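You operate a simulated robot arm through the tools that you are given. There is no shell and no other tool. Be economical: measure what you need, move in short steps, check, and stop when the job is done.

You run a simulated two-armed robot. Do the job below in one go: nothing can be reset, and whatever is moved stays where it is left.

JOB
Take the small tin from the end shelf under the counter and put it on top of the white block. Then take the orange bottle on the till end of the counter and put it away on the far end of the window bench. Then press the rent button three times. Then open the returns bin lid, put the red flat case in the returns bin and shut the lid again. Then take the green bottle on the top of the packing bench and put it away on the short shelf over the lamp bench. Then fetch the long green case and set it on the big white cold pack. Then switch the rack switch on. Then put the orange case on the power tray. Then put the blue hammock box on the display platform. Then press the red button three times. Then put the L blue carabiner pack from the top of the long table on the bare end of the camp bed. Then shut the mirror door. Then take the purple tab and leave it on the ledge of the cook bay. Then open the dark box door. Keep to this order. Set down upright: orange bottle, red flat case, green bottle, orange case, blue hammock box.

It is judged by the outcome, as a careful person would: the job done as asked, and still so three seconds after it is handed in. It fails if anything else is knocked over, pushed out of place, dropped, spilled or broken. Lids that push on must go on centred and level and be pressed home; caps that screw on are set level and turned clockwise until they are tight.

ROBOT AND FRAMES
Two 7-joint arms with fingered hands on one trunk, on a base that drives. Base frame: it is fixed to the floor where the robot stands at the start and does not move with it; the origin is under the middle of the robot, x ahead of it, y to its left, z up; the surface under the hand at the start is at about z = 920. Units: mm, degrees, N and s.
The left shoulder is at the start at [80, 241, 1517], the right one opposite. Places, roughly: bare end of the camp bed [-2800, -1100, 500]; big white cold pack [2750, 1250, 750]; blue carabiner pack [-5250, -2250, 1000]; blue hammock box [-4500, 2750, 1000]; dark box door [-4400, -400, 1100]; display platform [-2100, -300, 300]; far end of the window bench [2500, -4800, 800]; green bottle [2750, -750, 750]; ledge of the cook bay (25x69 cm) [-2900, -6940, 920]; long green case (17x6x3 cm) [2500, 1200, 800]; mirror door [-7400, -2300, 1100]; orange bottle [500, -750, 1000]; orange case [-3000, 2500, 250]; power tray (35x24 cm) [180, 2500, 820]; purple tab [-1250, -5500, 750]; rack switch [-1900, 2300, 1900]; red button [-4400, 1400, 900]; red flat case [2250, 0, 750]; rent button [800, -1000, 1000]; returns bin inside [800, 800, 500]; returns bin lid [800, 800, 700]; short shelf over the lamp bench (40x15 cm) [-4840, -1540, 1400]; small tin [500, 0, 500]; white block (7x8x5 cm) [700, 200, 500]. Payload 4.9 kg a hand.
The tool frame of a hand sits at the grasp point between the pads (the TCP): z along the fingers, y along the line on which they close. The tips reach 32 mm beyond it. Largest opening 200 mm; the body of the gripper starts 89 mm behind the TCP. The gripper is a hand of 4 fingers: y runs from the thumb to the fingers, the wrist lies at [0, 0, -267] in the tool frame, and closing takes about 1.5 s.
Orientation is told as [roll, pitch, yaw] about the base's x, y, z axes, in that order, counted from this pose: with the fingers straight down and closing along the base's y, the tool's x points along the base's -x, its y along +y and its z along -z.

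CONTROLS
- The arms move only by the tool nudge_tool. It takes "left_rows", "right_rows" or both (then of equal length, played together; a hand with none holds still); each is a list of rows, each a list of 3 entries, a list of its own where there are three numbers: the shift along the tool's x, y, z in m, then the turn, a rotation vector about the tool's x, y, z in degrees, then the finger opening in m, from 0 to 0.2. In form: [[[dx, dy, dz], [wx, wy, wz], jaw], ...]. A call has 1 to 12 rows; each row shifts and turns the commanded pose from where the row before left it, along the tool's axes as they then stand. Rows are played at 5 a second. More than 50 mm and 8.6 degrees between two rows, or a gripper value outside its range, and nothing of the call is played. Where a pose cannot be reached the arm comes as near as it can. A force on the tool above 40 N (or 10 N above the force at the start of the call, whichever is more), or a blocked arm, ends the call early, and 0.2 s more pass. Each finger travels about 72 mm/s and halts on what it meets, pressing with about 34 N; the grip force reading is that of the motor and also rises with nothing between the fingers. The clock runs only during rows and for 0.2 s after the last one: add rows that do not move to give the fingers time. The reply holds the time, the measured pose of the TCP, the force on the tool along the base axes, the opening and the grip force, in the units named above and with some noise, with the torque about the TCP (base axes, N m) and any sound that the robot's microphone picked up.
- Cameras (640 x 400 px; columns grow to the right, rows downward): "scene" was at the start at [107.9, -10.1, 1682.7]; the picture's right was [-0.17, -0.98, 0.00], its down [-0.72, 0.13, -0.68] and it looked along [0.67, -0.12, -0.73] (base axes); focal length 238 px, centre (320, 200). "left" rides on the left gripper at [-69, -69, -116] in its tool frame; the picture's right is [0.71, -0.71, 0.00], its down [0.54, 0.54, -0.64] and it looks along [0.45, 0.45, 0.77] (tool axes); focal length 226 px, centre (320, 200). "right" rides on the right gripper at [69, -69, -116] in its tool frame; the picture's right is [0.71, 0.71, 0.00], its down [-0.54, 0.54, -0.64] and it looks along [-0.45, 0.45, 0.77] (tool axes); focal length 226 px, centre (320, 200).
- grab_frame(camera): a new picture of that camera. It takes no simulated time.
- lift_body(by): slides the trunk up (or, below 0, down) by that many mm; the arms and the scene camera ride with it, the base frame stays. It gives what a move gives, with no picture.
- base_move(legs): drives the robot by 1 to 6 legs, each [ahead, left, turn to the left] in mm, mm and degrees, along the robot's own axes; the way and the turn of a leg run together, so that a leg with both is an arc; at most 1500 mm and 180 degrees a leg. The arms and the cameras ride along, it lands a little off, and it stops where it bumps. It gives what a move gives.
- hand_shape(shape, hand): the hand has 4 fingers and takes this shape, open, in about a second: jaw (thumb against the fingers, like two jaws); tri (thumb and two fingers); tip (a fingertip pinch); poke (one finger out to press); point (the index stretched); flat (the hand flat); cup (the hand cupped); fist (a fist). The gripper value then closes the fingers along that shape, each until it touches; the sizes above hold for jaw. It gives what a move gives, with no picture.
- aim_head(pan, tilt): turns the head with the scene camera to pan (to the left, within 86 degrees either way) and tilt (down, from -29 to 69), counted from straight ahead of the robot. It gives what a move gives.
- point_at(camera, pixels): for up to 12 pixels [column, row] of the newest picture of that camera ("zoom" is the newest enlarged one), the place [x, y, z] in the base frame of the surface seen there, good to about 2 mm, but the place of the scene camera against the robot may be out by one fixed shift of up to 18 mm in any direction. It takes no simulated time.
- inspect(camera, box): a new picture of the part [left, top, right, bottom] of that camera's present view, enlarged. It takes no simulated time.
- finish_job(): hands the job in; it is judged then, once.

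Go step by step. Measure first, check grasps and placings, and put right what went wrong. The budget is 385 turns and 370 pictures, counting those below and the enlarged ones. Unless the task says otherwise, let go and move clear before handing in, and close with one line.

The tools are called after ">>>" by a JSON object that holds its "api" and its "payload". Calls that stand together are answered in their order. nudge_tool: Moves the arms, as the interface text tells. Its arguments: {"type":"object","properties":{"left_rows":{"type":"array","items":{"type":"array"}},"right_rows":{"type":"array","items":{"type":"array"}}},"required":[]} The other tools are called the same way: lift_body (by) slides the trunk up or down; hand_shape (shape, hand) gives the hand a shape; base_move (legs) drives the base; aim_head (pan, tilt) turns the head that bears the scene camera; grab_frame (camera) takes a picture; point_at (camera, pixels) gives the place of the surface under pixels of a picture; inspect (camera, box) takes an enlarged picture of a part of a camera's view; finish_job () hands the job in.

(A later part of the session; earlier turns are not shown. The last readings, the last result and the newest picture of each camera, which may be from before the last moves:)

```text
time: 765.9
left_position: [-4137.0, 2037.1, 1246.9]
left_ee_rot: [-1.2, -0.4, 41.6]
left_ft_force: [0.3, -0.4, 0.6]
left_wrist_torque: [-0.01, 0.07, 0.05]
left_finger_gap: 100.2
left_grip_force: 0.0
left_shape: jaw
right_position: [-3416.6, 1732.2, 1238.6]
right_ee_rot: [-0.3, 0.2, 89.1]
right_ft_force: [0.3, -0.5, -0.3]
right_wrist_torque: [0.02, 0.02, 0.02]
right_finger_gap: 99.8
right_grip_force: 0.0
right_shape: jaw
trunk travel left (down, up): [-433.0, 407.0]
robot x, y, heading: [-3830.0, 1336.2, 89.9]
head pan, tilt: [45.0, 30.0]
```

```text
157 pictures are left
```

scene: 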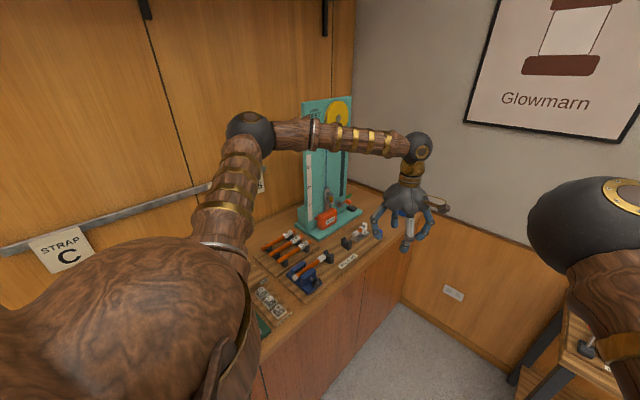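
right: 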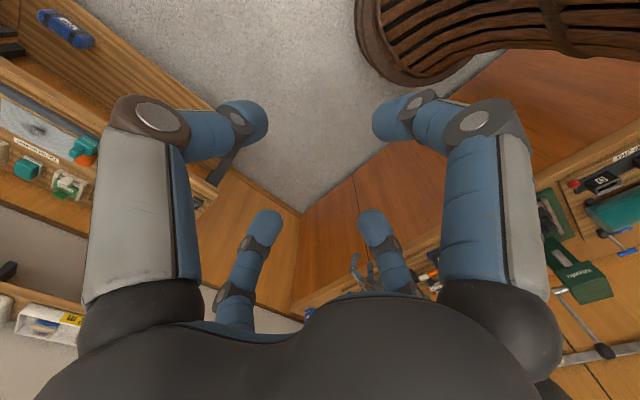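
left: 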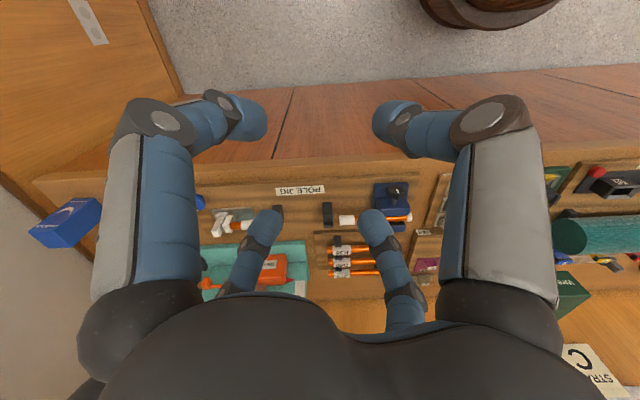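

The blue box is at (68,222). Enlarge and measure.

>>> {"api": "inspect", "payload": {"camera": "left", "box": [20, 180, 120, 260]}}

>>> {"api": "point_at", "payload": {"camera": "left", "pixels": [[70, 225], [45, 230], [75, 202], [98, 203], [65, 245], [85, 230], [60, 212], [120, 185], [130, 230]]}}

```text
5.00 times, centred on (70, 220) of left
```

zoom: 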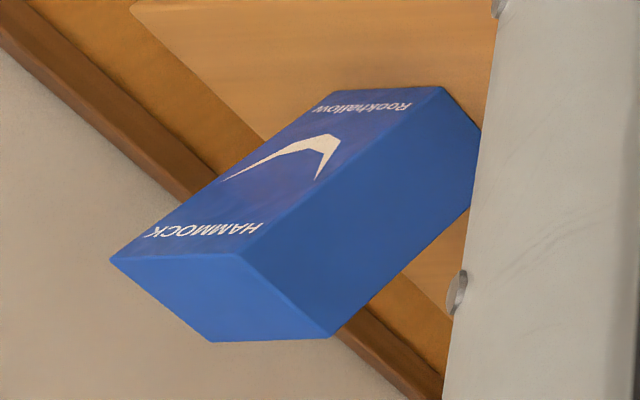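

```text
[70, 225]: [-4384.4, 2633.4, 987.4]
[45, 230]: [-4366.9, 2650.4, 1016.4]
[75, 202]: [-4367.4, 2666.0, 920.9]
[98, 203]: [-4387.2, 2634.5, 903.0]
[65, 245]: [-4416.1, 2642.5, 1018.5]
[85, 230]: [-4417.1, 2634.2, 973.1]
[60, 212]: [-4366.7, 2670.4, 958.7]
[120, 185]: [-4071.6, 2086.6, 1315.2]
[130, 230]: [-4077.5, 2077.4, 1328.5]
```

>>> {"api": "point_at", "payload": {"camera": "left", "pixels": [[44, 232], [68, 232], [84, 246], [63, 247], [66, 240], [114, 208], [96, 199]]}}

```text
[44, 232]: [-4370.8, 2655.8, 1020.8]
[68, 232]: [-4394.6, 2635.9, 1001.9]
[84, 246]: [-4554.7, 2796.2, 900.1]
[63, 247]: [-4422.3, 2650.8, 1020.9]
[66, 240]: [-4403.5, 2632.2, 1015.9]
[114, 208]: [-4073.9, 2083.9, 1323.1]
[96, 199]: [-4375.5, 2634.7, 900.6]
```

Box ≈(-4400,2660), z 898–1019. Drive closer (keeping clear of the counter) and bring the left hand above it.

>>> {"api": "base_move", "payload": {"legs": [[0, 110, 0], [600, 0, 0]]}}

>>> {"api": "nudge_tool", "payload": {"left_rows": [[[0, 0, 0], [0.8, -0.8, 0], 0.14], [[0.0335, 0.0299, 0], [0, 0, 0], 0.14], [[0.0335, 0.0299, 0], [0, 0, 0], 0.14], [[0.0335, 0.0299, 0], [0, 0, 0], 0.14], [[0, 0, 0], [0, 0, 0], 0.14]]}}

>>> {"api": "grab_frame", "payload": {"camera": "left"}}

```text
time: 770.0
left_position: [-4267.0, 2626.4, 1247.3]
left_ee_rot: [-1.0, -0.5, 42.6]
left_ft_force: [0.1, -0.7, 0.2]
left_wrist_torque: [-0.03, -0.03, 0.03]
left_finger_gap: 99.8
left_grip_force: 0.1
left_shape: jaw
right_position: [-3539.1, 2334.4, 1240.9]
right_ee_rot: [-0.5, 0.0, 90.2]
right_ft_force: [0.2, 0.1, -1.2]
right_wrist_torque: [-0.02, 0.03, 0.01]
right_finger_gap: 100.2
right_grip_force: 0.1
right_shape: jaw
trunk travel left (down, up): [-433.0, 407.0]
robot x, y, heading: [-3941.4, 1928.5, 90.9]
head pan, tilt: [45.0, 30.0]
```

```text
time: 771.2
left_position: [-4401.2, 2625.2, 1241.9]
left_ee_rot: [-1.9, -1.3, 42.6]
left_ft_force: [-0.7, 0.7, 0.4]
left_wrist_torque: [-0.04, 0.01, 0.0]
left_finger_gap: 139.5
left_grip_force: 0.0
left_shape: jaw
right_position: [-3538.8, 2335.1, 1240.5]
right_ee_rot: [-0.5, 0.2, 90.1]
right_ft_force: [-0.7, 0.2, -0.5]
right_wrist_torque: [-0.05, 0.01, -0.04]
right_finger_gap: 100.1
right_grip_force: 0.0
right_shape: jaw
trunk travel left (down, up): [-433.0, 407.0]
robot x, y, heading: [-3942.9, 1935.4, 90.9]
head pan, tilt: [45.0, 30.0]
```

```text
155 pictures are left
```

left: 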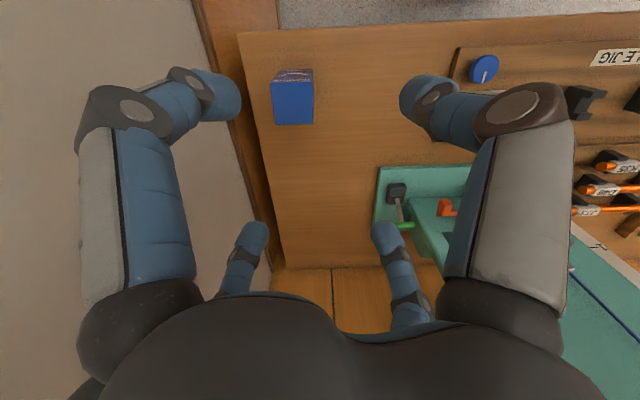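

>>> {"api": "point_at", "payload": {"camera": "left", "pixels": [[293, 100], [274, 85], [310, 85], [312, 120], [277, 122], [293, 76], [293, 150]]}}

```text
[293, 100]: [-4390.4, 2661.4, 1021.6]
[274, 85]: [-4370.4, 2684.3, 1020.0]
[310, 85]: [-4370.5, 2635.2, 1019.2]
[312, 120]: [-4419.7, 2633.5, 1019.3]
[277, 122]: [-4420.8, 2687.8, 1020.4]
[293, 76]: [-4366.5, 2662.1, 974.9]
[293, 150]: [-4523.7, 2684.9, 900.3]
```

Box is 57×57 mm, centre (-4395,2660). Square the hand to its faces, align, and descend.

>>> {"api": "nudge_tool", "payload": {"left_rows": [[[-0.0279, 0.0219, 0], [-1.7, 1.7, 0], 0.12], [[0, 0, 0], [0, 0, -7.9], 0.12], [[0, 0, 0], [0, 0, -7.9], 0.12], [[0, 0, 0], [0, 0, -7.9], 0.12], [[0, 0, 0], [0, 0, -7.9], 0.12], [[0, 0, 0], [0, 0, -7.9], 0.12], [[0, 0, 0], [0, 0, -7.9], 0.12], [[0, 0, 0.045], [0, 0, 0], 0.12], [[0, 0, 0.045], [0, 0, 0], 0.12], [[0, 0, 0.045], [0, 0, 0], 0.12], [[0, 0, 0], [0, 0, 0], 0.12]]}}

>>> {"api": "grab_frame", "payload": {"camera": "left"}}

```text
time: 773.6
left_position: [-4393.8, 2659.9, 1107.3]
left_ee_rot: [0.0, 0.3, 90.1]
left_ft_force: [-0.2, -0.5, 0.0]
left_wrist_torque: [0.01, -0.01, -0.03]
left_finger_gap: 120.7
left_grip_force: 0.0
left_shape: jaw
right_position: [-3539.9, 2334.9, 1241.1]
right_ee_rot: [-0.4, 0.3, 90.1]
right_ft_force: [-0.1, -0.5, -0.3]
right_wrist_torque: [0.0, 0.0, 0.01]
right_finger_gap: 100.1
right_grip_force: 0.0
right_shape: jaw
trunk travel left (down, up): [-433.0, 407.0]
robot x, y, heading: [-3943.4, 1930.5, 91.0]
head pan, tilt: [45.0, 30.0]
```

```text
154 pictures are left
```

left: 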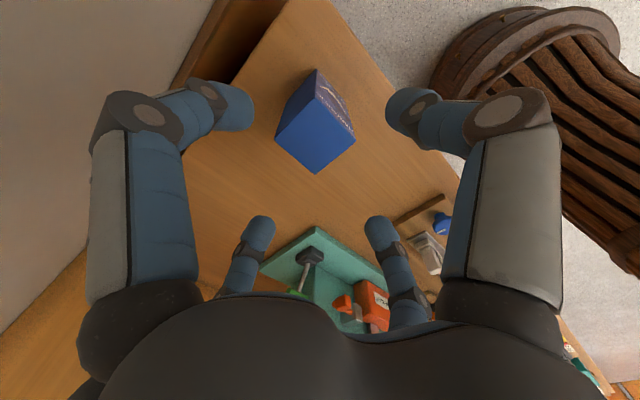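

>>> {"api": "point_at", "payload": {"camera": "left", "pixels": [[308, 258], [330, 255], [300, 285], [315, 110], [290, 160], [340, 300], [370, 300]]}}

```text
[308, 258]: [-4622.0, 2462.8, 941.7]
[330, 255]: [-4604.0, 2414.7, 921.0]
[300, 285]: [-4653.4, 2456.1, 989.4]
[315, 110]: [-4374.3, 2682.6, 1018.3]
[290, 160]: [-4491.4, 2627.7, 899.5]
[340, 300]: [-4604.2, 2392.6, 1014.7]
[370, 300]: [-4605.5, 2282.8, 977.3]
```

Nothing is near the finger paths. Descend to z≈975 and close.

>>> {"api": "nudge_tool", "payload": {"left_rows": [[[0, 0, 0.045], [0, 0, 0], 0.12], [[0, 0, 0.045], [0, 0, 0], 0.12], [[0, 0, 0.042], [0, 0, 0], 0.12], [[0, 0, 0], [0, 0, 0], 0.1], [[0, 0, 0], [0, 0, 0], 0.08], [[0, 0, 0], [0, 0, 0], 0.06], [[0, 0, 0], [0, 0, 0], 0.04], [[0, 0, 0], [0, 0, 0], 0.04], [[0, 0, 0], [0, 0, 0], 0.04]]}}

>>> {"api": "grab_frame", "payload": {"camera": "left"}}

```text
time: 775.6
left_position: [-4395.4, 2660.6, 973.9]
left_ee_rot: [0.1, 0.5, 90.0]
left_ft_force: [-0.8, -0.4, 0.5]
left_wrist_torque: [0.02, 0.0, -0.03]
left_finger_gap: 52.0
left_grip_force: 34.1
left_shape: jaw
right_position: [-3539.5, 2334.5, 1240.0]
right_ee_rot: [-0.4, 0.2, 90.1]
right_ft_force: [0.6, 0.1, -0.9]
right_wrist_torque: [-0.01, -0.04, -0.03]
right_finger_gap: 100.2
right_grip_force: 0.1
right_shape: jaw
trunk travel left (down, up): [-433.0, 407.0]
robot x, y, heading: [-3943.9, 1930.8, 90.9]
head pan, tilt: [45.0, 30.0]
```

```text
153 pictures are left
```

left: 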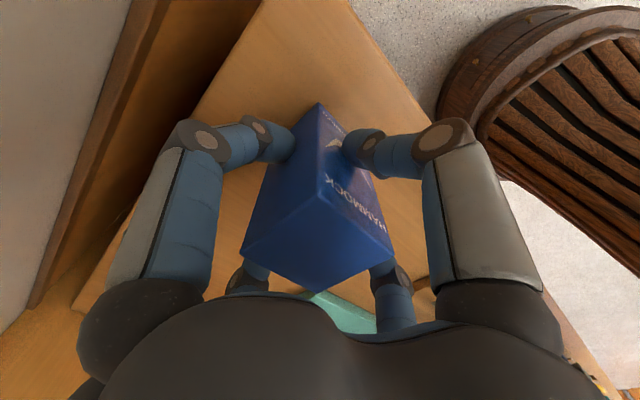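

Gripped the hammock box. Lift, pull the hand in, back away and head to the platform's north side.

>>> {"api": "nudge_tool", "payload": {"left_rows": [[[0, 0, -0.03], [0, 0, 0], 0.04], [[0, 0, -0.045], [0, 0, 0], 0.04], [[0, 0, -0.045], [0, 0, 0], 0.04], [[0, 0, -0.045], [0, 0, 0], 0.04], [[0, 0, -0.045], [0, 0, 0], 0.04], [[0, 0, -0.045], [0, 0, 0], 0.04], [[0.03, -0.036, 0], [0, 0, 0], 0.04], [[0.03, -0.036, 0], [0, 0, 0], 0.04], [[0.03, -0.036, 0], [0, 0, 0], 0.04], [[0.03, -0.036, 0], [0, 0, 0], 0.04]]}}

>>> {"api": "base_move", "payload": {"legs": [[-560, 0, -0.9], [0, -1500, 0], [0, 0, 180]]}}

>>> {"api": "aim_head", "payload": {"pan": 10, "tilt": 40}}

>>> {"api": "grab_frame", "payload": {"camera": "scene"}}

```text
time: 777.8
left_position: [-4249.8, 2540.7, 1229.6]
left_ee_rot: [0.2, 0.4, 90.0]
left_ft_force: [0.4, 0.9, -1.2]
left_wrist_torque: [0.03, 0.01, 0.02]
left_finger_gap: 52.3
left_grip_force: 34.0
left_shape: jaw
right_position: [-3538.5, 2335.6, 1239.6]
right_ee_rot: [-0.3, 0.2, 90.2]
right_ft_force: [-0.3, -0.7, 0.0]
right_wrist_torque: [-0.01, 0.01, 0.0]
right_finger_gap: 99.9
right_grip_force: 0.0
right_shape: jaw
trunk travel left (down, up): [-433.0, 407.0]
robot x, y, heading: [-3943.3, 1929.6, 91.1]
head pan, tilt: [45.0, 30.0]
```

```text
time: 795.5
left_position: [-2112.2, 775.3, 1229.5]
left_ee_rot: [0.1, 0.5, -89.8]
left_ft_force: [-1.0, 0.6, -1.8]
left_wrist_torque: [-0.02, 0.01, 0.01]
left_finger_gap: 51.6
left_grip_force: 34.1
left_shape: jaw
right_position: [-2825.2, 981.1, 1239.8]
right_ee_rot: [-0.5, 0.1, -89.7]
right_ft_force: [-0.5, 0.5, 0.4]
right_wrist_torque: [0.0, 0.0, 0.04]
right_finger_gap: 99.8
right_grip_force: 0.0
right_shape: jaw
trunk travel left (down, up): [-433.0, 407.0]
robot x, y, heading: [-2419.4, 1383.8, -88.8]
head pan, tilt: [45.0, 30.0]
```

```text
time: 796.5
left_position: [-2112.9, 775.0, 1228.4]
left_ee_rot: [0.1, 0.5, -89.9]
left_ft_force: [0.3, 0.0, -1.6]
left_wrist_torque: [0.01, -0.04, 0.01]
left_finger_gap: 51.6
left_grip_force: 34.3
left_shape: jaw
right_position: [-2825.3, 980.6, 1240.4]
right_ee_rot: [-0.5, 0.2, -89.7]
right_ft_force: [0.5, -0.6, 0.3]
right_wrist_torque: [0.0, 0.02, -0.03]
right_finger_gap: 100.1
right_grip_force: 0.0
right_shape: jaw
trunk travel left (down, up): [-433.0, 407.0]
robot x, y, heading: [-2425.1, 1388.7, -88.9]
head pan, tilt: [10.0, 40.0]
```

```text
152 pictures are left
```

scene: 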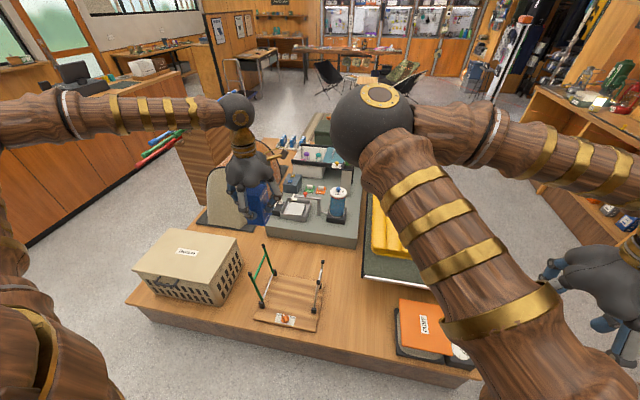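

The platform is in view; bare wood at about (355,300) between the small stand and the orange box. Measure.

>>> {"api": "point_at", "payload": {"camera": "scene", "pixels": [[355, 300], [345, 265], [370, 345], [325, 300], [365, 280], [395, 330], [345, 330], [150, 305], [420, 372], [390, 285], [335, 250], [362, 245]]}}

```text
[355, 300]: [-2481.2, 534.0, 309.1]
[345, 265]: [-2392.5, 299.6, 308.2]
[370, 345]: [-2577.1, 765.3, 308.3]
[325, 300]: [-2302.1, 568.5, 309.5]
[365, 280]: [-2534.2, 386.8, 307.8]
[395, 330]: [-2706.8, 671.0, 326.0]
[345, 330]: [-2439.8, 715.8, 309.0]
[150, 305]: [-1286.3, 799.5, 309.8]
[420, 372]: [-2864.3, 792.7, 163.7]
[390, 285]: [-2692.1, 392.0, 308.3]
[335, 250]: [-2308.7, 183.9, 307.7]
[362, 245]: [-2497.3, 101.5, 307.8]
```

Bare patch x −2650…−2330, y 300…750, z≈300. Position the left hand above (-2480,520) and lower the trunk.

>>> {"api": "base_move", "payload": {"legs": [[0, -230, -1.1], [200, 0, 0]]}}

>>> {"api": "lift_body", "payload": {"by": -400}}

>>> {"api": "grab_frame", "payload": {"camera": "left"}}

```text
time: 799.5
left_position: [-2353.3, 570.8, 1230.6]
left_ee_rot: [0.2, 0.3, -90.8]
left_ft_force: [0.0, 0.7, -1.5]
left_wrist_torque: [-0.06, 0.02, 0.0]
left_finger_gap: 51.7
left_grip_force: 34.1
left_shape: jaw
right_position: [-3063.0, 789.5, 1242.5]
right_ee_rot: [-0.5, 0.0, -90.7]
right_ft_force: [0.1, 0.2, 0.4]
right_wrist_torque: [-0.06, -0.01, -0.01]
right_finger_gap: 99.9
right_grip_force: 0.0
right_shape: jaw
trunk travel left (down, up): [-433.0, 407.0]
robot x, y, heading: [-2651.7, 1182.4, -89.8]
head pan, tilt: [10.0, 40.0]
```

```text
time: 803.3
left_position: [-2356.0, 568.8, 828.5]
left_ee_rot: [0.2, 0.6, -90.8]
left_ft_force: [0.3, 0.4, -1.8]
left_wrist_torque: [-0.01, -0.03, -0.01]
left_finger_gap: 51.8
left_grip_force: 33.3
left_shape: jaw
right_position: [-3064.7, 785.0, 840.9]
right_ee_rot: [-0.4, 0.2, -90.7]
right_ft_force: [0.7, -0.1, -0.5]
right_wrist_torque: [0.04, -0.05, -0.01]
right_finger_gap: 99.8
right_grip_force: 0.1
right_shape: jaw
trunk travel left (down, up): [-33.0, 807.0]
robot x, y, heading: [-2653.3, 1182.3, -90.2]
head pan, tilt: [10.0, 40.0]
```

```text
151 pictures are left
```

left: 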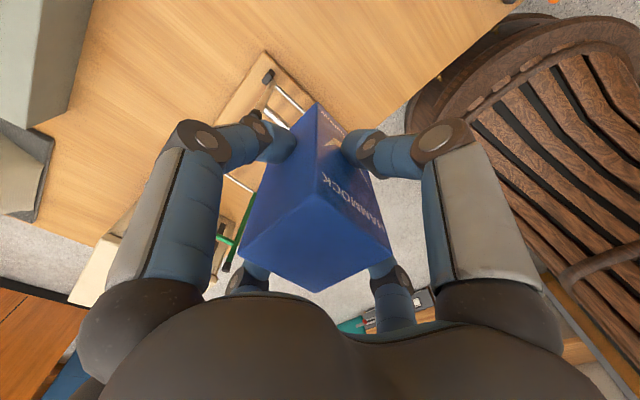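

>>> {"api": "nudge_tool", "payload": {"left_rows": [[[-0.015, -0.0425, 0], [0, 0, 0], 0.04], [[-0.015, -0.0425, 0], [0, 0, 0], 0.04], [[-0.015, -0.0425, 0], [0, 0, 0], 0.04], [[0, 0, 0.045], [0, 0, 0], 0.04], [[0, 0, 0.045], [0, 0, 0], 0.04], [[0, 0, 0], [0, 0, 0], 0.04]]}}

>>> {"api": "grab_frame", "payload": {"camera": "left"}}

>>> {"api": "grab_frame", "payload": {"camera": "scene"}}

```text
time: 804.7
left_position: [-2483.0, 526.1, 737.7]
left_ee_rot: [0.1, 0.4, -90.8]
left_ft_force: [-0.5, -0.4, -2.0]
left_wrist_torque: [-0.01, 0.03, 0.04]
left_finger_gap: 51.7
left_grip_force: 33.8
left_shape: jaw
right_position: [-3064.8, 786.7, 840.6]
right_ee_rot: [-0.4, 0.2, -90.6]
right_ft_force: [0.1, 0.8, -0.8]
right_wrist_torque: [0.0, -0.01, 0.03]
right_finger_gap: 99.9
right_grip_force: 0.2
right_shape: jaw
trunk travel left (down, up): [-33.0, 807.0]
robot x, y, heading: [-2652.0, 1186.7, -90.1]
head pan, tilt: [10.0, 40.0]
```

```text
150 pictures are left
```

left: 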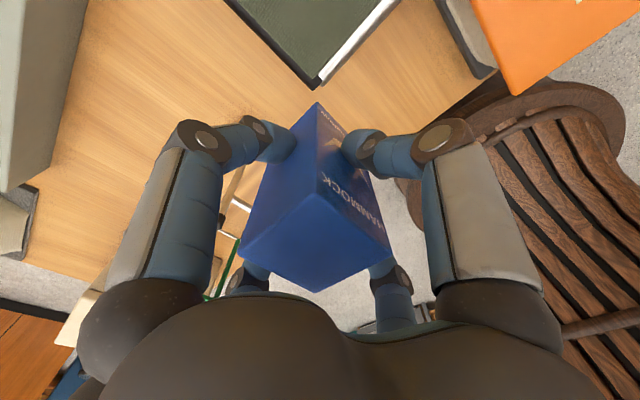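

```text
149 pictures are left
```

scene: 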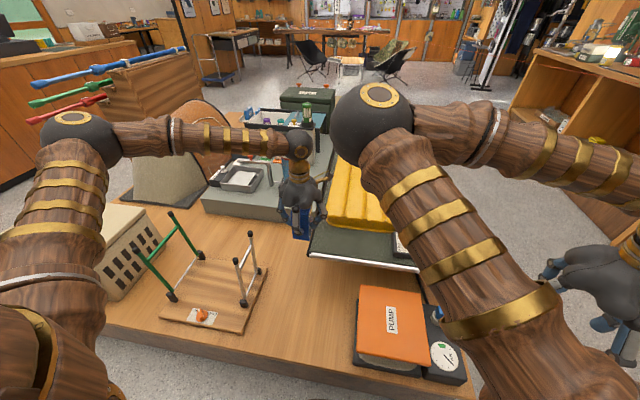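

>>> {"api": "point_at", "payload": {"camera": "left", "pixels": [[315, 80], [380, 20], [300, 95], [400, 100], [235, 185], [470, 60], [220, 90], [240, 215], [440, 70]]}}

```text
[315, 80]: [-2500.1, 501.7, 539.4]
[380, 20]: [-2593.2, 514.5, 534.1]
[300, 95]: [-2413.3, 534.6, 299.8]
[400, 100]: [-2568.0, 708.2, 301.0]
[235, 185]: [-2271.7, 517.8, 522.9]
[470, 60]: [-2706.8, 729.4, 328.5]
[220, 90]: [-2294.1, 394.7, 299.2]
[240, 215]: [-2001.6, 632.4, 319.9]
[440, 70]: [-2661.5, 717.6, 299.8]
```

The camp bed's corner (z≈539) reaches (-2500,502). Choose (-2430,660) instead, clear of everything; move and descend.

>>> {"api": "nudge_tool", "payload": {"left_rows": [[[0.0447, 0.0177, 0], [0, 0, 0], 0.04], [[0.0447, 0.0177, 0], [0, 0, 0], 0.04], [[0.0447, 0.0177, 0], [0, 0, 0], 0.04], [[0, 0, 0.045], [0, 0, 0], 0.04], [[0, 0, 0.045], [0, 0, 0], 0.04], [[0, 0, 0.045], [0, 0, 0], 0.04], [[0, 0, 0], [0, 0, 0], 0.04]]}}

>>> {"api": "grab_frame", "payload": {"camera": "left"}}

```text
time: 806.3
left_position: [-2427.5, 660.4, 602.2]
left_ee_rot: [0.1, 0.4, -90.7]
left_ft_force: [0.9, 0.6, -1.6]
left_wrist_torque: [-0.01, 0.02, -0.01]
left_finger_gap: 51.8
left_grip_force: 33.7
left_shape: jaw
right_position: [-3063.7, 786.1, 840.3]
right_ee_rot: [-0.4, 0.2, -90.6]
right_ft_force: [0.3, 0.2, 1.1]
right_wrist_torque: [0.02, -0.01, 0.01]
right_finger_gap: 100.1
right_grip_force: 0.1
right_shape: jaw
trunk travel left (down, up): [-33.0, 807.0]
robot x, y, heading: [-2653.2, 1181.1, -89.7]
head pan, tilt: [10.0, 40.0]
```

```text
148 pictures are left
```

left: 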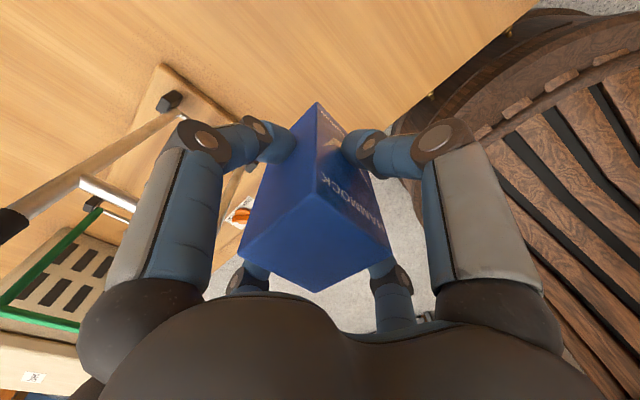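

>>> {"api": "point_at", "payload": {"camera": "left", "pixels": [[162, 70], [225, 112], [170, 100], [10, 215], [85, 185], [240, 195]]}}

```text
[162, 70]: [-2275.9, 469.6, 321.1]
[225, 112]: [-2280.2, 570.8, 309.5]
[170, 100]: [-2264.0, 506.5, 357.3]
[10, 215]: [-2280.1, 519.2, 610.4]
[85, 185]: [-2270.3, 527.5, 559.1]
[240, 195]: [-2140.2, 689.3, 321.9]
```

Clear by ~50 mm. Descend to just above the surface, then creep.

>>> {"api": "nudge_tool", "payload": {"left_rows": [[[0, 0, 0.044], [0, 0, 0], 0.04], [[0, 0, 0.044], [0, 0, 0], 0.04], [[0, 0, 0.044], [0, 0, 0], 0.04], [[0, 0, 0.044], [0, 0, 0], 0.04], [[0, 0, 0.044], [0, 0, 0], 0.04], [[0, 0, 0.003], [0, 0, 0], 0.04], [[0, 0, 0], [0, 0, 0], 0.04]]}}

>>> {"api": "nudge_tool", "payload": {"left_rows": [[[0, 0, 0.002], [0, 0, 0], 0.04], [[0, 0, 0], [0, 0, 0], 0.04], [[0, 0, 0.002], [0, 0, 0], 0.04], [[0, 0, 0], [0, 0, 0], 0.04]]}}

```text
time: 807.9
left_position: [-2426.7, 662.6, 380.8]
left_ee_rot: [0.0, 0.5, -90.9]
left_ft_force: [-0.4, 0.3, -1.3]
left_wrist_torque: [0.03, -0.04, -0.01]
left_finger_gap: 51.5
left_grip_force: 34.3
left_shape: jaw
right_position: [-3064.5, 784.7, 841.3]
right_ee_rot: [-0.4, 0.2, -90.7]
right_ft_force: [0.3, 0.2, 0.2]
right_wrist_torque: [0.04, -0.02, 0.02]
right_finger_gap: 100.1
right_grip_force: 0.1
right_shape: jaw
trunk travel left (down, up): [-33.0, 807.0]
robot x, y, heading: [-2652.4, 1182.0, -90.1]
head pan, tilt: [10.0, 40.0]
```

```text
time: 808.9
left_position: [-2427.1, 662.7, 377.6]
left_ee_rot: [0.1, 0.6, -90.8]
left_ft_force: [-0.3, 0.3, -2.5]
left_wrist_torque: [-0.02, -0.01, 0.02]
left_finger_gap: 51.9
left_grip_force: 34.2
left_shape: jaw
right_position: [-3063.9, 785.4, 841.0]
right_ee_rot: [-0.4, 0.2, -90.7]
right_ft_force: [0.0, 0.6, -0.1]
right_wrist_torque: [0.03, 0.01, 0.03]
right_finger_gap: 100.0
right_grip_force: 0.1
right_shape: jaw
trunk travel left (down, up): [-33.0, 807.0]
robot x, y, heading: [-2656.3, 1182.7, -89.8]
head pan, tilt: [10.0, 40.0]
```

>>> {"api": "nudge_tool", "payload": {"left_rows": [[[0, 0, 0.0015], [0, 0, 0], 0.04], [[0, 0, 0], [0, 0, 0], 0.04], [[0, 0, 0.0015], [0, 0, 0], 0.04], [[0, 0, 0], [0, 0, 0], 0.04]]}}

```text
time: 809.9
left_position: [-2426.9, 662.5, 374.3]
left_ee_rot: [0.0, 0.6, -90.8]
left_ft_force: [0.4, -0.5, -2.0]
left_wrist_torque: [-0.02, 0.0, 0.03]
left_finger_gap: 51.8
left_grip_force: 34.2
left_shape: jaw
right_position: [-3064.0, 784.9, 841.0]
right_ee_rot: [-0.4, 0.2, -90.7]
right_ft_force: [0.8, 0.5, 0.0]
right_wrist_torque: [0.02, -0.02, -0.02]
right_finger_gap: 99.8
right_grip_force: 0.1
right_shape: jaw
trunk travel left (down, up): [-33.0, 807.0]
robot x, y, heading: [-2652.6, 1184.1, -90.2]
head pan, tilt: [10.0, 40.0]
```

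>>> {"api": "nudge_tool", "payload": {"left_rows": [[[0, 0, 0.0015], [0, 0, 0], 0.04], [[0, 0, 0], [0, 0, 0], 0.04], [[0, 0, 0.0015], [0, 0, 0], 0.04], [[0, 0, 0], [0, 0, 0], 0.04]]}}

```text
time: 810.9
left_position: [-2426.9, 661.2, 373.0]
left_ee_rot: [0.1, 0.3, -90.8]
left_ft_force: [2.0, 2.2, 22.2]
left_wrist_torque: [-0.03, -0.04, 0.0]
left_finger_gap: 52.2
left_grip_force: 33.8
left_shape: jaw
right_position: [-3064.7, 786.5, 840.9]
right_ee_rot: [-0.4, 0.1, -90.7]
right_ft_force: [0.1, 0.2, -0.4]
right_wrist_torque: [-0.02, 0.0, -0.03]
right_finger_gap: 100.0
right_grip_force: 0.0
right_shape: jaw
trunk travel left (down, up): [-33.0, 807.0]
robot x, y, heading: [-2654.0, 1182.7, -90.0]
head pan, tilt: [10.0, 40.0]
```

Contact. Ease 1.5 mm, release, rise.

>>> {"api": "nudge_tool", "payload": {"left_rows": [[[0, 0, -0.0015], [0, 0, 0], 0.065], [[0, 0, 0], [0, 0, 0], 0.08], [[0, 0, 0], [0, 0, 0], 0.1], [[0, 0, 0], [0, 0, 0], 0.11], [[0, 0, -0.045], [0, 0, 0], 0.11], [[0, 0, -0.045], [0, 0, 0], 0.11], [[0, 0, -0.045], [0, 0, 0], 0.11], [[0, 0, -0.045], [0, 0, 0], 0.11], [[0, 0, -0.045], [0, 0, 0], 0.11], [[0, 0, -0.045], [0, 0, 0], 0.11]]}}

>>> {"api": "grab_frame", "payload": {"camera": "left"}}

```text
time: 813.1
left_position: [-2427.9, 662.0, 643.9]
left_ee_rot: [0.3, 0.5, -90.7]
left_ft_force: [-0.1, -0.6, 0.0]
left_wrist_torque: [-0.03, -0.01, 0.0]
left_finger_gap: 109.5
left_grip_force: 0.0
left_shape: jaw
right_position: [-3064.9, 785.8, 841.0]
right_ee_rot: [-0.4, 0.2, -90.7]
right_ft_force: [1.2, 0.0, 0.3]
right_wrist_torque: [-0.02, 0.01, 0.02]
right_finger_gap: 100.1
right_grip_force: 0.1
right_shape: jaw
trunk travel left (down, up): [-33.0, 807.0]
robot x, y, heading: [-2655.7, 1182.8, -89.9]
head pan, tilt: [10.0, 40.0]
```

```text
147 pictures are left
```

left: 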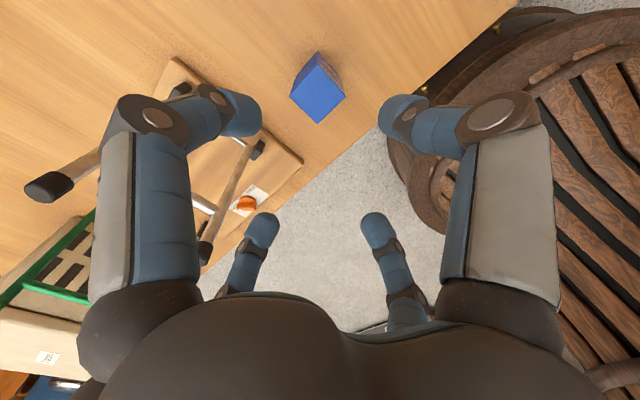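

The hammock box stands on the platform. Next the red button on the repairs counter: raise, back off, turn west.

>>> {"api": "lift_body", "payload": {"by": 400}}

>>> {"api": "base_move", "payload": {"legs": [[-260, 0, 0], [0, 0, -90], [1030, 0, 0]]}}

>>> {"api": "aim_head", "payload": {"pan": 15, "tilt": 40}}

>>> {"api": "grab_frame", "payload": {"camera": "scene"}}

>>> {"api": "grab_frame", "payload": {"camera": "left"}}

```text
time: 816.9
left_position: [-2427.1, 661.3, 1042.2]
left_ee_rot: [0.2, 0.5, -90.8]
left_ft_force: [0.8, 0.1, 0.1]
left_wrist_torque: [0.04, 0.01, 0.02]
left_finger_gap: 109.5
left_grip_force: 0.1
left_shape: jaw
right_position: [-3064.3, 785.0, 1240.7]
right_ee_rot: [-0.4, 0.3, -90.8]
right_ft_force: [0.6, 0.4, 0.1]
right_wrist_torque: [0.02, 0.02, 0.02]
right_finger_gap: 99.9
right_grip_force: 0.0
right_shape: jaw
trunk travel left (down, up): [-433.0, 407.0]
robot x, y, heading: [-2657.8, 1184.8, -89.6]
head pan, tilt: [10.0, 40.0]
```

```text
time: 827.5
left_position: [-4196.6, 1253.8, 1042.6]
left_ee_rot: [0.1, 0.4, 177.2]
left_ft_force: [-0.4, -0.1, -0.2]
left_wrist_torque: [0.0, -0.03, 0.01]
left_finger_gap: 109.6
left_grip_force: 0.0
left_shape: jaw
right_position: [-4050.6, 1886.2, 1241.5]
right_ee_rot: [-0.4, 0.2, 177.3]
right_ft_force: [-0.6, 0.3, -0.2]
right_wrist_torque: [0.0, 0.03, 0.03]
right_finger_gap: 100.0
right_grip_force: 0.1
right_shape: jaw
trunk travel left (down, up): [-433.0, 407.0]
robot x, y, heading: [-3665.0, 1462.0, 178.1]
head pan, tilt: [10.0, 40.0]
```

```text
time: 828.1
left_position: [-4196.5, 1253.1, 1042.2]
left_ee_rot: [0.1, 0.5, 177.4]
left_ft_force: [0.3, -0.3, 0.0]
left_wrist_torque: [-0.02, -0.02, -0.02]
left_finger_gap: 109.4
left_grip_force: 0.1
left_shape: jaw
right_position: [-4052.2, 1887.0, 1240.9]
right_ee_rot: [-0.4, 0.2, 177.4]
right_ft_force: [-0.2, 0.7, -0.3]
right_wrist_torque: [0.0, 0.01, 0.02]
right_finger_gap: 100.1
right_grip_force: 0.0
right_shape: jaw
trunk travel left (down, up): [-433.0, 407.0]
robot x, y, heading: [-3668.7, 1463.3, 178.4]
head pan, tilt: [15.0, 40.0]
```

```text
146 pictures are left
```

scene: 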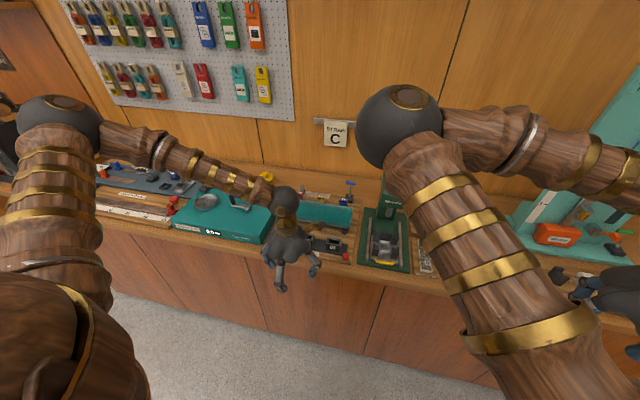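

```text
145 pictures are left
```

left: 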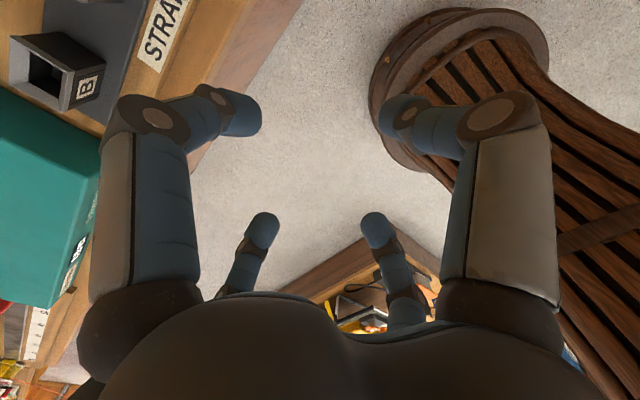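

A red spot is at (346,257) beside a small device near the hand. Enlarge.

>>> {"api": "inspect", "payload": {"camera": "scene", "box": [290, 200, 390, 270]}}

>>> {"api": "inspect", "payload": {"camera": "scene", "box": [90, 150, 260, 250]}}

```text
5.71 times, centred on (340, 235) of scene
```

zoom: 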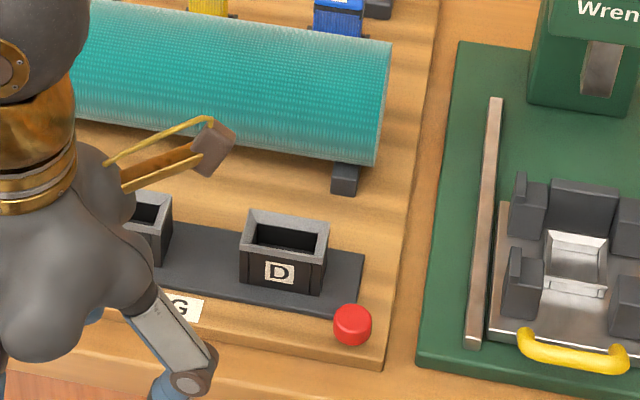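

```text
3.76 times, centred on (175, 200) of scene
```

zoom: 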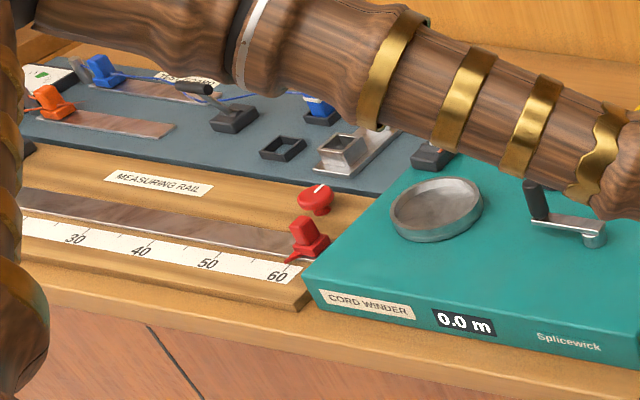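

The red round button is at (346,257). Measure it precisely.

>>> {"api": "point_at", "payload": {"camera": "scene", "pixels": [[346, 255], [346, 258], [343, 257], [349, 257], [340, 262], [330, 245], [355, 250]]}}

>>> {"api": "hand_shape", "payload": {"shape": "poke", "hand": "left"}}

>>> {"api": "nudge_tool", "payload": {"left_rows": [[[0, 0, -0.04], [0, 0, 0], 0], [[0, 0, -0.04], [0, 0, 0], 0], [[0, 0, -0.04], [0, 0, 0], 0]]}}

```text
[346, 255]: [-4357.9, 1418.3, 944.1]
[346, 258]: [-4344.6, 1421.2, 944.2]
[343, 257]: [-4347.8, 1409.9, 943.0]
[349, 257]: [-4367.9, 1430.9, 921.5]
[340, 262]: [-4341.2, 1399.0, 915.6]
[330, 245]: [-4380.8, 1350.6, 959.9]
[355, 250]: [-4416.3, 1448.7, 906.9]
```

```text
time: 829.0
left_position: [-4196.4, 1251.6, 1042.7]
left_ee_rot: [0.0, 0.5, 177.3]
left_ft_force: [-0.4, -0.1, -1.1]
left_wrist_torque: [0.01, -0.04, -0.02]
left_finger_gap: 0.0
left_grip_force: 0.0
left_shape: poke
right_position: [-4051.2, 1885.2, 1240.8]
right_ee_rot: [-0.4, 0.2, 177.4]
right_ft_force: [-0.4, 0.1, 0.5]
right_wrist_torque: [-0.01, 0.01, 0.01]
right_finger_gap: 100.1
right_grip_force: 0.0
right_shape: jaw
trunk travel left (down, up): [-433.0, 407.0]
robot x, y, heading: [-3667.4, 1461.1, 178.2]
head pan, tilt: [15.0, 40.0]
```

```text
time: 829.8
left_position: [-4197.4, 1251.5, 1162.9]
left_ee_rot: [0.3, 0.5, 177.3]
left_ft_force: [1.0, 0.6, 0.2]
left_wrist_torque: [-0.02, -0.02, -0.01]
left_finger_gap: 0.2
left_grip_force: 0.1
left_shape: poke
right_position: [-4050.4, 1886.1, 1240.4]
right_ee_rot: [-0.3, 0.2, 177.5]
right_ft_force: [0.3, 0.4, -1.2]
right_wrist_torque: [-0.02, 0.02, 0.01]
right_finger_gap: 99.9
right_grip_force: 0.1
right_shape: jaw
trunk travel left (down, up): [-433.0, 407.0]
robot x, y, heading: [-3671.4, 1462.2, 178.1]
head pan, tilt: [15.0, 40.0]
```

Button top ≈(-4354,1419,935). Move the poke finger above it by driving.

>>> {"api": "base_move", "payload": {"legs": [[157, -165, 1.8]]}}

>>> {"api": "grab_frame", "payload": {"camera": "left"}}

```text
time: 831.6
left_position: [-4345.4, 1399.8, 1161.4]
left_ee_rot: [0.1, 0.5, 179.2]
left_ft_force: [0.0, 0.1, -0.4]
left_wrist_torque: [0.03, 0.02, 0.02]
left_finger_gap: 0.0
left_grip_force: 0.0
left_shape: poke
right_position: [-4219.2, 2036.8, 1241.5]
right_ee_rot: [-0.5, 0.1, 179.3]
right_ft_force: [0.0, 0.9, 0.2]
right_wrist_torque: [0.01, 0.04, -0.03]
right_finger_gap: 100.1
right_grip_force: 0.0
right_shape: jaw
trunk travel left (down, up): [-433.0, 407.0]
robot x, y, heading: [-3825.0, 1627.7, -180.0]
head pan, tilt: [15.0, 40.0]
```

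```text
142 pictures are left
```

left: 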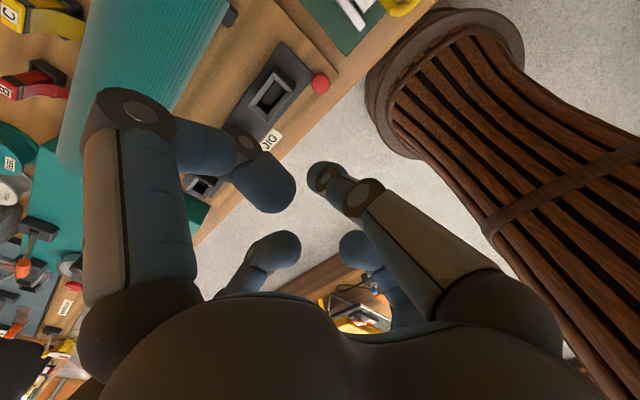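

>>> {"api": "point_at", "payload": {"camera": "left", "pixels": [[320, 83], [316, 83], [324, 85], [320, 78], [320, 89], [300, 90]]}}

```text
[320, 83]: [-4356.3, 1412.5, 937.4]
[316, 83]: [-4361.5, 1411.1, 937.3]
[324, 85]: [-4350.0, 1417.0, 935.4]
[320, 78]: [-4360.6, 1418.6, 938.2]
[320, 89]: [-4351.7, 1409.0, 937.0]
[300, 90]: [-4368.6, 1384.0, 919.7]
```

>>> {"api": "point_at", "payload": {"camera": "left", "pixels": [[190, 60], [140, 80], [230, 15], [275, 80], [265, 100], [350, 20]]}}

>>> {"api": "nudge_tool", "payload": {"left_rows": [[[-0.0106, -0.0137, 0], [0, 0, 0], 0], [[0, 0, 0.045], [0, 0, 0], 0], [[0, 0, 0.045], [0, 0, 0], 0], [[0, 0, 0.045], [0, 0, 0], 0], [[0, 0, 0], [0, 0, 0], 0]]}}

>>> {"api": "grab_frame", "payload": {"camera": "left"}}

```text
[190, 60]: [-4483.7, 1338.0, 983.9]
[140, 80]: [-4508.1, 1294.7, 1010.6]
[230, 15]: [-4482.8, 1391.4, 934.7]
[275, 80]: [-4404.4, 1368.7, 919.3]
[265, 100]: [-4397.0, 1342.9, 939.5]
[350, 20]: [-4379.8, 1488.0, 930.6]
```

```text
time: 832.8
left_position: [-4357.8, 1415.3, 1027.9]
left_ee_rot: [0.1, 0.4, 179.1]
left_ft_force: [0.6, -0.7, 0.1]
left_wrist_torque: [0.0, 0.0, 0.04]
left_finger_gap: 0.0
left_grip_force: 0.1
left_shape: poke
right_position: [-4219.2, 2039.8, 1242.3]
right_ee_rot: [-0.4, 0.1, 179.3]
right_ft_force: [0.2, 0.7, -0.1]
right_wrist_torque: [0.0, 0.0, -0.02]
right_finger_gap: 99.9
right_grip_force: 0.1
right_shape: jaw
trunk travel left (down, up): [-433.0, 407.0]
robot x, y, heading: [-3820.8, 1626.7, -180.0]
head pan, tilt: [15.0, 40.0]
```

```text
141 pictures are left
```

left: 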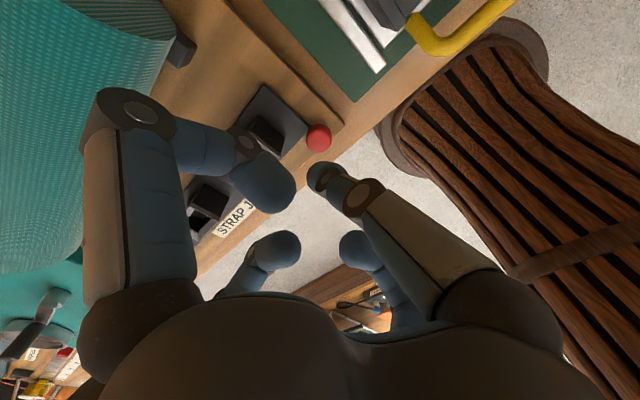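

>>> {"api": "nudge_tool", "payload": {"left_rows": [[[0, 0, 0.03], [0, 0, 0], 0], [[0, 0, 0.022], [0, 0, 0], 0], [[0, 0, 0.005], [0, 0, 0], 0], [[0, 0, 0.004], [0, 0, 0], 0], [[0, 0, 0], [0, 0, 0], 0]]}}

>>> {"api": "inspect", "payload": {"camera": "left", "box": [220, 90, 400, 220]}}

```text
time: 834.0
left_position: [-4355.8, 1414.4, 965.6]
left_ee_rot: [0.0, 0.5, 179.2]
left_ft_force: [-0.7, 0.7, 1.6]
left_wrist_torque: [0.04, 0.03, -0.04]
left_finger_gap: 0.1
left_grip_force: 0.1
left_shape: poke
right_position: [-4220.1, 2039.5, 1239.3]
right_ee_rot: [-0.5, 0.2, 179.3]
right_ft_force: [0.1, 0.2, 0.3]
right_wrist_torque: [0.01, -0.04, -0.01]
right_finger_gap: 100.1
right_grip_force: 0.0
right_shape: jaw
trunk travel left (down, up): [-433.0, 407.0]
robot x, y, heading: [-3821.7, 1632.8, -180.0]
head pan, tilt: [15.0, 40.0]
```

```text
3.08 times, centred on (310, 155) of left
```

zoom: 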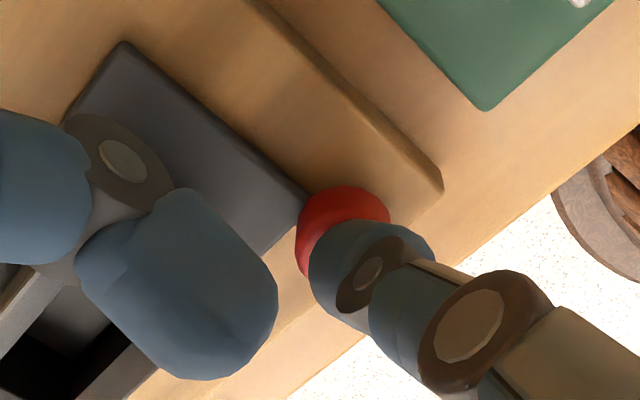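

>>> {"api": "nudge_tool", "payload": {"left_rows": [[[0, 0, 0.003], [0, 0, 0], 0], [[0, 0, 0.003], [0, 0, 0], 0], [[0, 0, 0.002], [0, 0, 0], 0], [[0, 0, 0], [0, 0, 0], 0]]}}

```text
time: 835.0
left_position: [-4355.7, 1419.0, 960.7]
left_ee_rot: [0.1, 0.3, 179.1]
left_ft_force: [-1.8, 8.5, 36.9]
left_wrist_torque: [0.15, 0.04, -0.02]
left_finger_gap: 0.3
left_grip_force: 0.1
left_shape: poke
right_position: [-4218.6, 2041.0, 1240.5]
right_ee_rot: [-0.3, 0.1, 179.3]
right_ft_force: [0.3, -0.5, 0.4]
right_wrist_torque: [0.02, -0.01, 0.0]
right_finger_gap: 99.9
right_grip_force: 0.1
right_shape: jaw
trunk travel left (down, up): [-433.0, 407.0]
robot x, y, heading: [-3823.1, 1629.6, 179.8]
head pan, tilt: [15.0, 40.0]
heard: click
```

First click. Release and press again.

>>> {"api": "nudge_tool", "payload": {"left_rows": [[[0, 0, -0.015], [0, 0, 0], 0], [[0, 0, 0], [0, 0, 0], 0], [[0, 0, 0], [0, 0, 0], 0]]}}

>>> {"api": "nudge_tool", "payload": {"left_rows": [[[0, 0, 0.01], [0, 0, 0], 0], [[0, 0, 0.003], [0, 0, 0], 0], [[0, 0, 0.002], [0, 0, 0], 0], [[0, 0, 0], [0, 0, 0], 0]]}}

>>> {"api": "nudge_tool", "payload": {"left_rows": [[[0, 0, -0.015], [0, 0, 0], 0], [[0, 0, 0], [0, 0, 0], 0], [[0, 0, 0], [0, 0, 0], 0]]}}

```text
time: 835.8
left_position: [-4355.9, 1415.5, 974.2]
left_ee_rot: [0.2, 0.5, 179.2]
left_ft_force: [0.5, -0.3, 0.4]
left_wrist_torque: [-0.03, 0.0, -0.02]
left_finger_gap: 0.0
left_grip_force: 0.0
left_shape: poke
right_position: [-4220.3, 2040.1, 1240.7]
right_ee_rot: [-0.4, 0.3, 179.3]
right_ft_force: [-0.4, 0.2, 0.3]
right_wrist_torque: [0.03, 0.0, -0.02]
right_finger_gap: 99.8
right_grip_force: 0.1
right_shape: jaw
trunk travel left (down, up): [-433.0, 407.0]
robot x, y, heading: [-3822.8, 1626.5, -180.4]
head pan, tilt: [15.0, 40.0]
```

```text
time: 836.8
left_position: [-4355.9, 1416.8, 961.6]
left_ee_rot: [0.1, 0.2, 179.1]
left_ft_force: [-8.7, 7.9, 37.7]
left_wrist_torque: [0.22, 0.23, -0.01]
left_finger_gap: 0.0
left_grip_force: 0.0
left_shape: poke
right_position: [-4219.9, 2041.4, 1240.2]
right_ee_rot: [-0.3, 0.1, 179.3]
right_ft_force: [0.1, 0.6, -0.1]
right_wrist_torque: [0.0, -0.02, 0.02]
right_finger_gap: 100.2
right_grip_force: 0.0
right_shape: jaw
trunk travel left (down, up): [-433.0, 407.0]
robot x, y, heading: [-3822.6, 1628.1, 180.0]
head pan, tilt: [15.0, 40.0]
heard: click
```

```text
time: 837.6
left_position: [-4356.5, 1414.1, 973.7]
left_ee_rot: [0.2, 0.5, 179.2]
left_ft_force: [0.3, 0.2, 0.4]
left_wrist_torque: [-0.02, 0.0, -0.01]
left_finger_gap: 0.0
left_grip_force: 0.1
left_shape: poke
right_position: [-4221.3, 2040.4, 1240.9]
right_ee_rot: [-0.4, 0.2, 179.3]
right_ft_force: [-0.2, 1.0, -0.4]
right_wrist_torque: [0.0, 0.03, 0.03]
right_finger_gap: 99.8
right_grip_force: 0.0
right_shape: jaw
trunk travel left (down, up): [-433.0, 407.0]
robot x, y, heading: [-3820.1, 1631.8, -179.9]
head pan, tilt: [15.0, 40.0]
```

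Second click heard. Third press.

>>> {"api": "nudge_tool", "payload": {"left_rows": [[[0, 0, 0.01], [0, 0, 0], 0], [[0, 0, 0.003], [0, 0, 0], 0], [[0, 0, 0.002], [0, 0, 0], 0], [[0, 0, 0], [0, 0, 0], 0]]}}

>>> {"api": "nudge_tool", "payload": {"left_rows": [[[0, 0, -0.04], [0, 0, 0], 0], [[0, 0, -0.045], [0, 0, 0], 0], [[0, 0, -0.045], [0, 0, 0], 0], [[0, 0, -0.045], [0, 0, 0], 0], [[0, 0, -0.045], [0, 0, 0], 0], [[0, 0, -0.045], [0, 0, 0], 0]]}}

>>> {"api": "hand_shape", "payload": {"shape": "jaw", "hand": "left"}}

```text
time: 838.6
left_position: [-4356.2, 1417.4, 961.1]
left_ee_rot: [0.1, 0.3, 179.1]
left_ft_force: [-3.7, 3.8, 33.4]
left_wrist_torque: [0.06, 0.16, -0.01]
left_finger_gap: 0.0
left_grip_force: 0.2
left_shape: poke
right_position: [-4218.8, 2041.3, 1241.3]
right_ee_rot: [-0.2, 0.1, 179.3]
right_ft_force: [1.0, 0.6, -1.1]
right_wrist_torque: [-0.02, 0.01, -0.03]
right_finger_gap: 100.1
right_grip_force: 0.0
right_shape: jaw
trunk travel left (down, up): [-433.0, 407.0]
robot x, y, heading: [-3826.4, 1629.3, 179.9]
head pan, tilt: [15.0, 40.0]
heard: click
```

```text
time: 840.0
left_position: [-4358.2, 1417.1, 1224.1]
left_ee_rot: [0.1, 0.5, 179.1]
left_ft_force: [0.4, -0.5, -0.3]
left_wrist_torque: [0.01, 0.0, -0.01]
left_finger_gap: 0.0
left_grip_force: 0.1
left_shape: poke
right_position: [-4219.6, 2040.2, 1241.3]
right_ee_rot: [-0.4, 0.1, 179.4]
right_ft_force: [0.5, 0.7, 0.3]
right_wrist_torque: [0.01, 0.0, -0.02]
right_finger_gap: 99.9
right_grip_force: 0.1
right_shape: jaw
trunk travel left (down, up): [-433.0, 407.0]
robot x, y, heading: [-3822.6, 1631.9, -180.1]
head pan, tilt: [15.0, 40.0]
```

```text
time: 840.9
left_position: [-4358.8, 1416.2, 1223.9]
left_ee_rot: [0.1, 0.5, 179.2]
left_ft_force: [0.4, -0.1, -0.5]
left_wrist_torque: [-0.02, 0.01, -0.01]
left_finger_gap: 199.9
left_grip_force: 0.1
left_shape: jaw
right_position: [-4221.4, 2038.7, 1239.9]
right_ee_rot: [-0.4, 0.1, 179.3]
right_ft_force: [0.6, -1.7, -0.7]
right_wrist_torque: [0.01, 0.0, 0.02]
right_finger_gap: 100.0
right_grip_force: 0.0
right_shape: jaw
trunk travel left (down, up): [-433.0, 407.0]
robot x, y, heading: [-3824.0, 1631.2, -180.2]
head pan, tilt: [15.0, 40.0]
```

Three clicks done. Next the blue carabiner pack in the back room: drive south down the aisle and look through the opening.

>>> {"api": "base_move", "payload": {"legs": [[110, 0, 0], [-230, 0, 0], [0, 1500, 0], [0, 1500, 0], [0, 1500, 0], [0, 400, 0]]}}

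>>> {"api": "aim_head", "payload": {"pan": -20, "tilt": 20}}

>>> {"api": "grab_frame", "payload": {"camera": "scene"}}

```text
time: 866.6
left_position: [-4310.0, -3482.6, 1224.2]
left_ee_rot: [0.2, 0.6, 177.7]
left_ft_force: [0.1, 0.3, -0.6]
left_wrist_torque: [-0.02, 0.03, 0.04]
left_finger_gap: 199.8
left_grip_force: 0.0
left_shape: jaw
right_position: [-4155.6, -2862.7, 1240.4]
right_ee_rot: [-0.5, 0.2, 177.7]
right_ft_force: [-1.0, 0.0, 0.4]
right_wrist_torque: [-0.02, -0.02, 0.01]
right_finger_gap: 99.9
right_grip_force: 0.1
right_shape: jaw
trunk travel left (down, up): [-433.0, 407.0]
robot x, y, heading: [-3772.4, -3280.8, 178.5]
head pan, tilt: [15.0, 40.0]
```

```text
time: 867.6
left_position: [-4309.9, -3482.8, 1224.3]
left_ee_rot: [0.0, 0.6, 177.7]
left_ft_force: [0.6, 0.2, -0.7]
left_wrist_torque: [0.01, -0.02, -0.01]
left_finger_gap: 200.0
left_grip_force: 0.0
left_shape: jaw
right_position: [-4155.4, -2863.2, 1241.5]
right_ee_rot: [-0.4, 0.1, 177.8]
right_ft_force: [0.3, 0.2, -0.3]
right_wrist_torque: [0.01, 0.03, -0.02]
right_finger_gap: 99.8
right_grip_force: 0.1
right_shape: jaw
trunk travel left (down, up): [-433.0, 407.0]
robot x, y, heading: [-3769.0, -3282.5, 178.6]
head pan, tilt: [-20.0, 20.0]
```

```text
139 pictures are left
```

scene: 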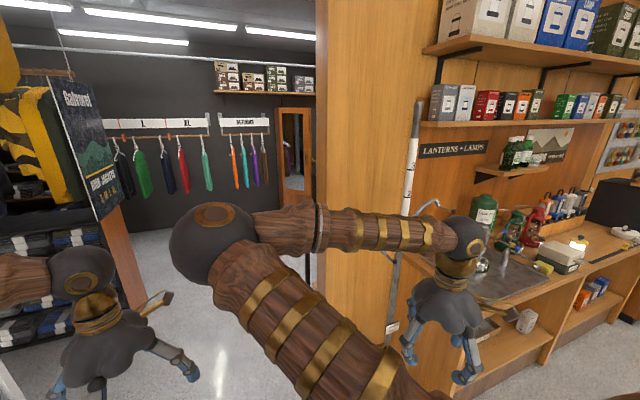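

>>> {"api": "point_at", "payload": {"camera": "scene", "pixels": [[325, 230], [130, 280], [110, 180], [60, 200], [200, 320], [230, 230], [295, 150], [280, 170], [410, 170]]}}

```text
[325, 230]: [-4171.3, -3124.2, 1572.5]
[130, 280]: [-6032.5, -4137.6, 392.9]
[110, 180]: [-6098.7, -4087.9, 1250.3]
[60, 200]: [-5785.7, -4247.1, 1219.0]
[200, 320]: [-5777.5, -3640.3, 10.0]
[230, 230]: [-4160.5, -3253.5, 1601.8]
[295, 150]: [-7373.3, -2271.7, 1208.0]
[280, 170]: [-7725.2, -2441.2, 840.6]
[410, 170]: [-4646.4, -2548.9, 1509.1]
```

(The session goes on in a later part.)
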